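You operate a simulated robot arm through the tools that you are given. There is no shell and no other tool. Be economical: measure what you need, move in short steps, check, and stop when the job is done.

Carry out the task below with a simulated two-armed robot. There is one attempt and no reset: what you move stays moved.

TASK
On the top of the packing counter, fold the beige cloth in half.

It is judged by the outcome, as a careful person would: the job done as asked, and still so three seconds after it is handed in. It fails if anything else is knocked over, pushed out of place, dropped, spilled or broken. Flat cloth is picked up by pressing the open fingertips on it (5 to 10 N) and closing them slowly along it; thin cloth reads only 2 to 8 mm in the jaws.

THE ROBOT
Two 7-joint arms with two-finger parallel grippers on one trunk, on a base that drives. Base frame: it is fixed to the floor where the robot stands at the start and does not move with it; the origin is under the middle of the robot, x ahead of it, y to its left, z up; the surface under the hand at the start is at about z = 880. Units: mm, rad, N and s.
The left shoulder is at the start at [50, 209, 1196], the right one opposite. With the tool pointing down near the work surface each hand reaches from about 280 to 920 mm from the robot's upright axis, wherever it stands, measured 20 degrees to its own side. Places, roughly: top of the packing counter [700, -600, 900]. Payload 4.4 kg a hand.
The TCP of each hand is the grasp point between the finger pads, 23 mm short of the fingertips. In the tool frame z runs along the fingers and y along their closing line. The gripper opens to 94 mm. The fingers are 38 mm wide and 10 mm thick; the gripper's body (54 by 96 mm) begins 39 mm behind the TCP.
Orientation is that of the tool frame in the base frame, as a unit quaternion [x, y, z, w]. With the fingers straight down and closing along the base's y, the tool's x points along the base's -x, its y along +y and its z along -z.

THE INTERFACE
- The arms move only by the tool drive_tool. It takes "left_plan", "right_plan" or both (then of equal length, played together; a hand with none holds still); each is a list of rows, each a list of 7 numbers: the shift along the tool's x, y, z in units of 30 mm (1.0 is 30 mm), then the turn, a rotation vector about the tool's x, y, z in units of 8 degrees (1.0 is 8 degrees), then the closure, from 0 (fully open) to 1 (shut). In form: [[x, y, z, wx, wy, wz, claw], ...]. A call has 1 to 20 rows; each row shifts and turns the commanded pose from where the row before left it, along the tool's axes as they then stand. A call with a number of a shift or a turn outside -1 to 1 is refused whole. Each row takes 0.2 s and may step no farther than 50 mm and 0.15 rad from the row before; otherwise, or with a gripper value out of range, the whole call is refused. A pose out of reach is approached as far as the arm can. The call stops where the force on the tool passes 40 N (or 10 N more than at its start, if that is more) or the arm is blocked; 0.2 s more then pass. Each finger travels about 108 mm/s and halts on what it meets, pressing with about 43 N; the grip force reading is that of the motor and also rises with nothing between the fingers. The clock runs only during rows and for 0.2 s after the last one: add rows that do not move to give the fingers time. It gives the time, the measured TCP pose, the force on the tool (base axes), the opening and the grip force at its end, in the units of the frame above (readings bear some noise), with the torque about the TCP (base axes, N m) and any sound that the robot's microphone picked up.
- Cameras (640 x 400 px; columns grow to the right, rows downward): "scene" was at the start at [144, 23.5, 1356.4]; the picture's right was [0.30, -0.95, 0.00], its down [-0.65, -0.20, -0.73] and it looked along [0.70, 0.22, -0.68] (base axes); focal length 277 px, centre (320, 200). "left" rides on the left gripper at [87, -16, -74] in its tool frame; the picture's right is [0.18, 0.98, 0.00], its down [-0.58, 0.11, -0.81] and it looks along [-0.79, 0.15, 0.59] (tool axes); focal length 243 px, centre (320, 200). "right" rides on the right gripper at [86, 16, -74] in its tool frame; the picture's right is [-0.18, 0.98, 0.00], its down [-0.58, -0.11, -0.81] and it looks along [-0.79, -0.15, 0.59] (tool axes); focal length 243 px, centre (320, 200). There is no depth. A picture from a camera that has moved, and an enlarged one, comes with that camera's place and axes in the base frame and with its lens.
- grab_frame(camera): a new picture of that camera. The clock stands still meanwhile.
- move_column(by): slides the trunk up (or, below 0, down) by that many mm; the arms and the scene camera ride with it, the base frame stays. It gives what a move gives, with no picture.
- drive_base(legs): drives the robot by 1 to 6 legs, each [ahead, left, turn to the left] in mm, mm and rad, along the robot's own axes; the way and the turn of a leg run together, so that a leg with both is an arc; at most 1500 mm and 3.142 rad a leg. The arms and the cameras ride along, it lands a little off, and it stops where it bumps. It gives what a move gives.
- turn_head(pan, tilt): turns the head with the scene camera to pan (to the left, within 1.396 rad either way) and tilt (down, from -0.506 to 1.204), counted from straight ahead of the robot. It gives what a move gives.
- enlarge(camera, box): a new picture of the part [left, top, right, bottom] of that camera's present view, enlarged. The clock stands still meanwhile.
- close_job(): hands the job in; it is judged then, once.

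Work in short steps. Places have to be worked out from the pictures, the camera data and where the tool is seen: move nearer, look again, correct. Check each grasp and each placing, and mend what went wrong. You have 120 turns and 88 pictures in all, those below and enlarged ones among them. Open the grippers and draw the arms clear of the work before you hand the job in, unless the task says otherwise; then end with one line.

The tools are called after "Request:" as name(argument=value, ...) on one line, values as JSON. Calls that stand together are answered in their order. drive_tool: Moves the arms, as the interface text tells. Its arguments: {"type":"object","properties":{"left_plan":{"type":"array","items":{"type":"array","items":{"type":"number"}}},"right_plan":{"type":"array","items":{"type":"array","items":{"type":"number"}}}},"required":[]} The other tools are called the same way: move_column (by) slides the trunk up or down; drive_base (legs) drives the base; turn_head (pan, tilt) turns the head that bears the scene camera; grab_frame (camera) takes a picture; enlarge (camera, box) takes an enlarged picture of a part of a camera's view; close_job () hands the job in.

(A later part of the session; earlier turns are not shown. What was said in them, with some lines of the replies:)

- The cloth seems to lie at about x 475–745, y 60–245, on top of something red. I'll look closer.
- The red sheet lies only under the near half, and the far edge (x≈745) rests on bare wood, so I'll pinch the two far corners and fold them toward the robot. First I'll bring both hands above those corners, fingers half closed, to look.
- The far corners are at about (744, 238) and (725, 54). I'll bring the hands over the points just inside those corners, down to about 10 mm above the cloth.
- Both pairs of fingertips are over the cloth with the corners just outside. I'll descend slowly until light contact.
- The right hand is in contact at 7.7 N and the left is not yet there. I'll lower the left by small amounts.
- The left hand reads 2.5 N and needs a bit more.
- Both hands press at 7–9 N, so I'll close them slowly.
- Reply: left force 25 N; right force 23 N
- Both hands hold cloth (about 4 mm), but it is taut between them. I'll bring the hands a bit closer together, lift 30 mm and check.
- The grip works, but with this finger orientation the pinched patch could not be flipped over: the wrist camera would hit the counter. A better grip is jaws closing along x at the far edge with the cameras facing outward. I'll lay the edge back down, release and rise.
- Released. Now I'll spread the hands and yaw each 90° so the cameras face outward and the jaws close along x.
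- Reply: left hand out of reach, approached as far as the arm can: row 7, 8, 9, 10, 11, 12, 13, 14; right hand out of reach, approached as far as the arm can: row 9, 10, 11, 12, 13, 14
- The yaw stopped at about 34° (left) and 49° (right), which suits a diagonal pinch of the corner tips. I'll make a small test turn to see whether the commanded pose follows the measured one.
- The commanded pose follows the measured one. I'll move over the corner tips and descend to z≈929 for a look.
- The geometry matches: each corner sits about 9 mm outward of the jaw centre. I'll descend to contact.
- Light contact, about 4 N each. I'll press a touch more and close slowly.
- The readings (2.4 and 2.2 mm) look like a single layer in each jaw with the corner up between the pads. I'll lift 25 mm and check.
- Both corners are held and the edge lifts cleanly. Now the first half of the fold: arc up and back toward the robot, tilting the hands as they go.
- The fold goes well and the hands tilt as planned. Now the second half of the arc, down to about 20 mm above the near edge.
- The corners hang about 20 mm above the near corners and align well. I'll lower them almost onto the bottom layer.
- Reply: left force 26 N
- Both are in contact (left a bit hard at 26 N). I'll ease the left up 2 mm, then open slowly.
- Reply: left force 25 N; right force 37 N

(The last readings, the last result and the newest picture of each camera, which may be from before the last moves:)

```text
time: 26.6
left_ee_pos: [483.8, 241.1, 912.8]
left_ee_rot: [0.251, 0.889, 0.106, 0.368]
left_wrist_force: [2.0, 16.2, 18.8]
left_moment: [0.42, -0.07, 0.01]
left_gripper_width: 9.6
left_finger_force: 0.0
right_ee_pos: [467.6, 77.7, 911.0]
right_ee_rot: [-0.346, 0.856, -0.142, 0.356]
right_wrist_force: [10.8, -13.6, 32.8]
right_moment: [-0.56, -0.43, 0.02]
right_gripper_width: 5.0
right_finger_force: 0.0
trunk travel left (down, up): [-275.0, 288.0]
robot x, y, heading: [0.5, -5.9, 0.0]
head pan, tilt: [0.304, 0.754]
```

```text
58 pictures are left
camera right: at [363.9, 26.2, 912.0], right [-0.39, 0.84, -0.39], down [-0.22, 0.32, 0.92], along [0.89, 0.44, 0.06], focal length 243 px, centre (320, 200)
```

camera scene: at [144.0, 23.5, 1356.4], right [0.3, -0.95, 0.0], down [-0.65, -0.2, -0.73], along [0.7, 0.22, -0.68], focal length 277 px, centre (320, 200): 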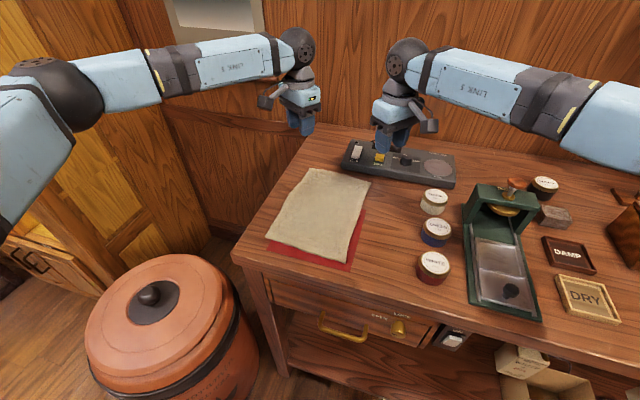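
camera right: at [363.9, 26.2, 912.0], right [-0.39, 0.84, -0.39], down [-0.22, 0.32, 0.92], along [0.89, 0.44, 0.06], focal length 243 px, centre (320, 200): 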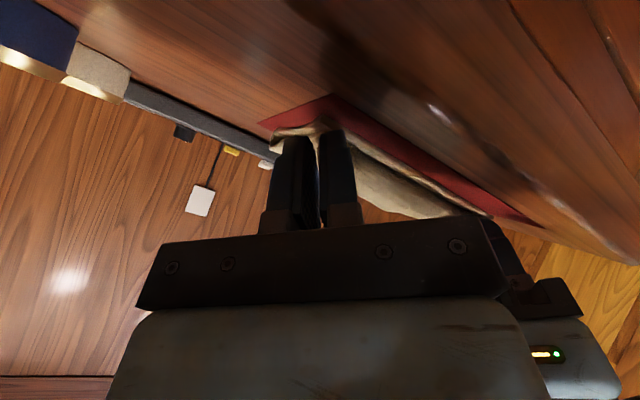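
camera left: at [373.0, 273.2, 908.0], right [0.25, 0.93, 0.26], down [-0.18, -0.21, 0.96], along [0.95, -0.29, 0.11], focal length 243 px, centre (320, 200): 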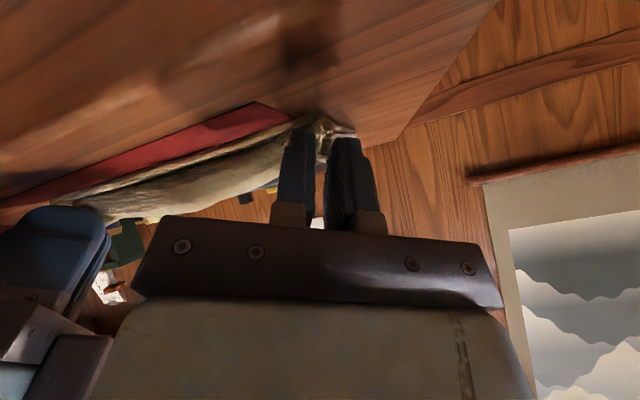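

Opening presses one finger down into the surface. I'll rise 5 mm while opening further.

Request:
drive_tool(left_plan=[[-0.1, 0.06, -0.12, 0, 0, 0, 0.85], [0, 0, 0, 0, 0, 0, 0.8], [-0.04, 0.025, -0.05, 0, 0, 0, 0.75], [0, 0, 0, 0, 0, 0, 0.72]], right_plan=[[-0.09, -0.085, -0.12, 0, 0, 0, 0.88], [-0.034, -0.033, -0.05, 0, 0, 0, 0.84], [-0.034, -0.033, -0.05, 0, 0, 0, 0.8], [0, 0, 0, 0, 0, 0, 0.75]])

Request:
grab_frame(camera="left")

Request:
grab_frame(camera="right")

```text
time: 27.6
left_ee_pos: [483.9, 240.3, 918.4]
left_ee_rot: [0.253, 0.889, 0.104, 0.367]
left_wrist_force: [-0.5, 0.2, 0.7]
left_moment: [0.01, -0.01, 0.01]
left_gripper_width: 26.3
left_finger_force: 0.1
right_ee_pos: [466.9, 77.8, 917.9]
right_ee_rot: [-0.347, 0.857, -0.142, 0.353]
right_wrist_force: [0.3, 0.5, -0.3]
right_moment: [0.02, 0.0, 0.01]
right_gripper_width: 23.5
right_finger_force: 0.1
trunk travel left (down, up): [-275.0, 288.0]
robot x, y, heading: [-2.0, -0.9, 0.002]
head pan, tilt: [0.304, 0.754]
```

```text
57 pictures are left
camera left: at [373.4, 273.0, 912.9], right [0.26, 0.93, 0.25], down [-0.18, -0.21, 0.96], along [0.95, -0.29, 0.11], focal length 243 px, centre (320, 200)
```

left: 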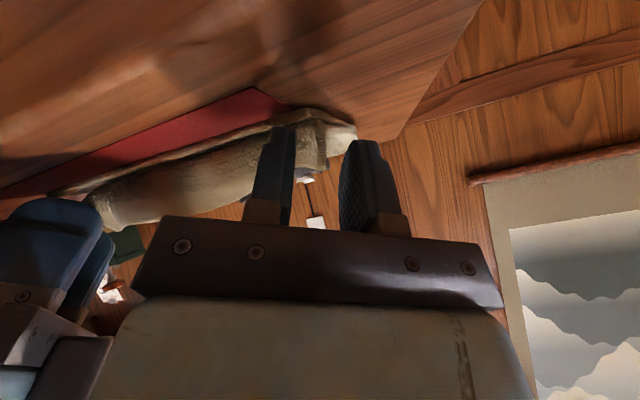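

```text
56 pictures are left
camera right: at [363.8, 26.8, 918.6], right [-0.39, 0.83, -0.39], down [-0.22, 0.32, 0.92], along [0.89, 0.45, 0.05], focal length 243 px, centre (320, 200)
```

right: 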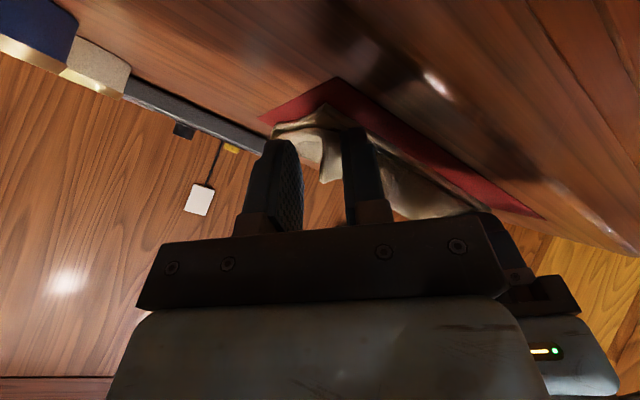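

Both are released. I'll back out along the fingers, up and toward the robot.

Request:
drive_tool(left_plan=[[0, 0, -0.5, 0, 0, 0, 0.7], [0, 0, -0.8, 0, 0, 0, 0.7], [0, 0, -0.9, 0, 0, 0, 0.7], [0, 0, -0.9, 0, 0, 0, 0.7]], right_plan=[[0, 0, -0.5, 0, 0, 0, 0.7], [0, 0, -0.8, 0, 0, 0, 0.7], [0, 0, -0.9, 0, 0, 0, 0.7], [0, 0, -0.9, 0, 0, 0, 0.7]])

Request:
grab_frame(camera="left")

Request:
grab_frame(camera="scene")

```text
time: 28.6
left_ee_pos: [433.9, 238.3, 974.8]
left_ee_rot: [0.254, 0.89, 0.105, 0.365]
left_wrist_force: [0.5, -0.3, -0.2]
left_moment: [-0.02, -0.02, -0.01]
left_gripper_width: 28.3
left_finger_force: 0.1
left hand out of reach, approached as far as the arm can: row 4
right_ee_pos: [404.2, 77.1, 982.6]
right_ee_rot: [-0.347, 0.857, -0.142, 0.354]
right_wrist_force: [0.0, -0.1, -0.8]
right_moment: [0.03, -0.01, 0.01]
right_gripper_width: 28.4
right_finger_force: 0.1
trunk travel left (down, up): [-275.0, 288.0]
robot x, y, heading: [-2.9, -2.8, -0.001]
head pan, tilt: [0.304, 0.754]
```

```text
55 pictures are left
camera left: at [323.2, 270.0, 971.7], right [0.26, 0.93, 0.25], down [-0.17, -0.21, 0.96], along [0.95, -0.29, 0.11], focal length 243 px, centre (320, 200)
```

left: 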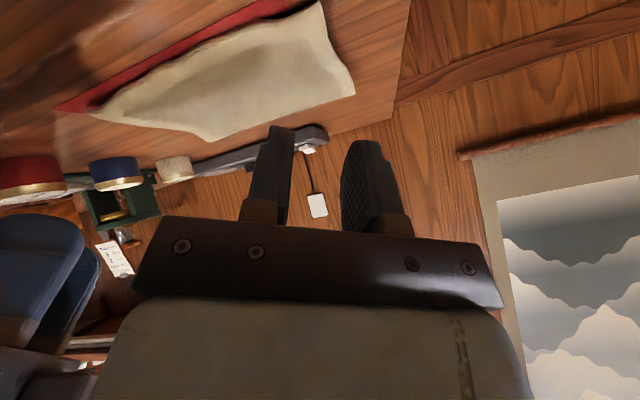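

```text
54 pictures are left
camera scene: at [144.0, 23.3, 1356.3], right [0.3, -0.95, 0.0], down [-0.65, -0.2, -0.73], along [0.7, 0.22, -0.68], focal length 277 px, centre (320, 200)
```

scene: 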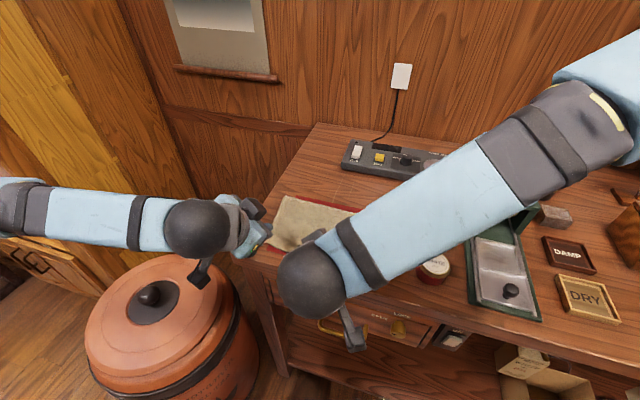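

The cloth looks folded. I'll raise the hands and spread them to get a clear view.

Request:
drive_tool(left_plan=[[-0.34, 0.8, -0.7, 0, 0, 0, 0.7], [-0.34, 0.8, -0.7, 0.18, 0.3, 0, 0.7], [-0.34, 0.8, -0.7, 0.18, 0.3, 0, 0.7], [-0.34, 0.8, -0.7, 0.18, 0.3, 0, 0.7], [-0.34, 0.8, -0.5, 0.18, 0.3, 0, 0.7]], right_plan=[[-0.15, -0.85, -0.7, 0, 0, 0, 0.7], [-0.15, -0.85, -0.7, -0.24, 0.25, 0, 0.7], [-0.15, -0.85, -0.7, -0.24, 0.25, 0, 0.7], [-0.15, -0.85, -0.7, -0.24, 0.25, 0, 0.7], [-0.15, -0.85, -0.5, -0.24, 0.25, 0, 0.7]])

Request:
enlarge(camera="scene", box=[200, 130, 460, 293])

```text
time: 29.8
left_ee_pos: [458.8, 310.8, 1118.4]
left_ee_rot: [0.261, 0.921, 0.08, 0.277]
left_wrist_force: [-0.5, 0.6, 0.6]
left_moment: [0.02, -0.02, 0.01]
left_gripper_width: 28.0
left_finger_force: 0.0
left hand out of reach, approached as far as the arm can: row 1
right_ee_pos: [413.4, -1.7, 1127.6]
right_ee_rot: [-0.359, 0.887, -0.106, 0.27]
right_wrist_force: [-0.5, -0.1, -0.5]
right_moment: [0.01, -0.02, 0.04]
right_gripper_width: 28.3
right_finger_force: 0.1
trunk travel left (down, up): [-275.0, 288.0]
robot x, y, heading: [-3.0, -1.1, -0.001]
head pan, tilt: [0.304, 0.754]
```

```text
2.45 times, centred on (330, 212) of scene
camera zoom: at [144.1, 22.3, 1356.3], right [0.3, -0.95, 0.0], down [-0.65, -0.2, -0.73], along [0.7, 0.22, -0.68], focal length 679 px, centre (296, 172)
```

zoom: 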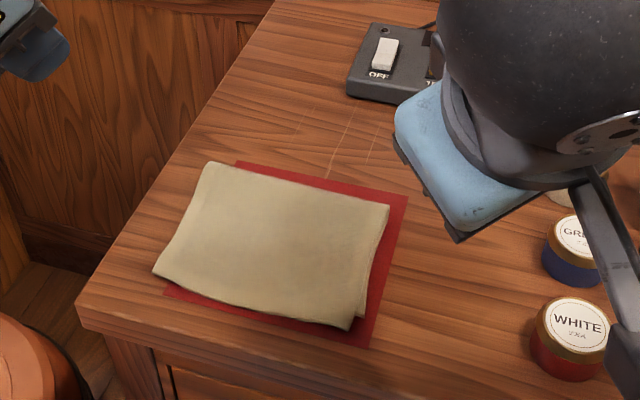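

The fold looks neat. A closer view will show the edge alignment and whether the crease is flat.

Request:
enlarge(camera="scene", box=[245, 185, 375, 275])

Request:
enlarge(camera="right", box=[220, 0, 640, 240])

```text
4.44 times, centred on (310, 230) of scene
camera zoom: at [144.1, 22.3, 1356.3], right [0.3, -0.95, 0.0], down [-0.65, -0.2, -0.73], along [0.7, 0.22, -0.68], focal length 1230 px, centre (364, 67)
```

zoom: 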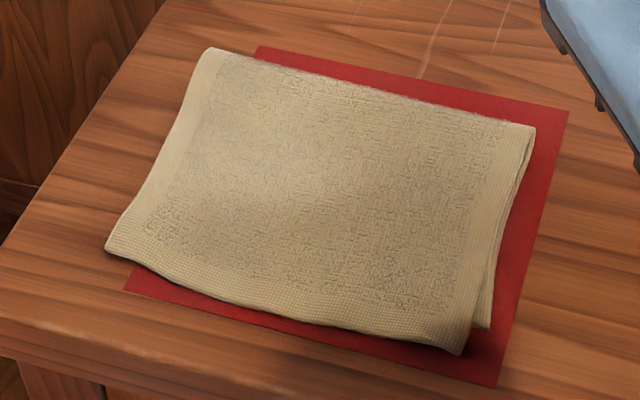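

```text
1.52 times, centred on (430, 120) of right
camera zoom: at [312.1, -51.7, 1149.3], right [-0.46, 0.83, -0.3], down [-0.04, 0.32, 0.95], along [0.89, 0.45, -0.12], focal length 370 px, centre (152, 322)
```

zoom: 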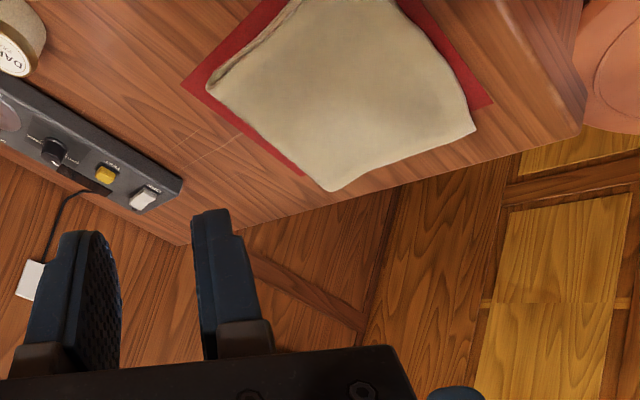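

The fold is flat and the edges align to within about 15 mm. The red sheet looks undisturbed. I'll draw the arms farther off and take a last overview.

Request:
drive_tool(left_plan=[[0.2, 0.8, -0.3, 0, 0, 0, 0.4], [0.2, 0.8, -0.3, 0, 0, 0, 0.2], [0, 0, 0, 0, 0, 0, 0]], right_plan=[[0.4, -0.7, -0.3, 0, 0, 0, 0.4], [0.4, -0.7, -0.3, 0, 0, 0, 0.2], [0, 0, 0, 0, 0, 0, 0]])

Request:
grab_frame(camera="scene")

```text
time: 30.6
left_ee_pos: [463.1, 359.5, 1141.5]
left_ee_rot: [0.26, 0.921, 0.08, 0.277]
left_wrist_force: [0.6, -0.6, -0.4]
left_moment: [0.01, -0.03, -0.02]
left_gripper_width: 94.1
left_finger_force: 0.1
right_ee_pos: [414.6, -44.5, 1147.1]
right_ee_rot: [-0.359, 0.887, -0.108, 0.269]
right_wrist_force: [0.6, 0.4, 0.5]
right_moment: [0.04, -0.01, 0.02]
right_gripper_width: 93.9
right_finger_force: 0.0
trunk travel left (down, up): [-275.0, 288.0]
robot x, y, heading: [-0.6, -0.5, -0.002]
head pan, tilt: [0.304, 0.754]
```

```text
50 pictures are left
camera scene: at [144.5, 24.0, 1356.3], right [0.3, -0.95, 0.0], down [-0.65, -0.21, -0.73], along [0.69, 0.22, -0.69], focal length 277 px, centre (320, 200)
```

scene: 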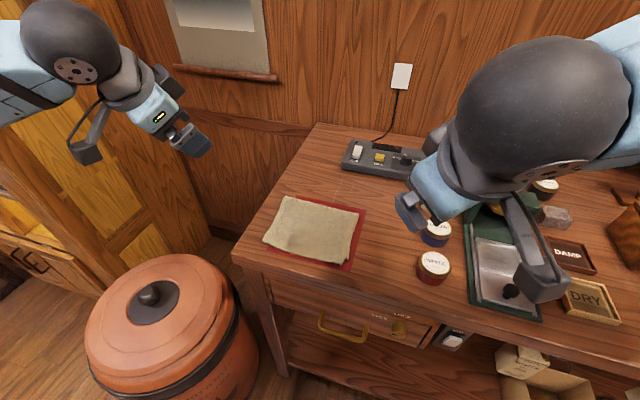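

The cloth is folded in half, everything else I can see is where it was, and the arms are clear with the grippers open, so I'm handing it in.

Request:
close_job()

```text
The job is handed in.
```

The beige cloth is folded in half on the counter, far edge brought over the near one, with edges aligned to within about 15 mm and nothing else seen to have moved.
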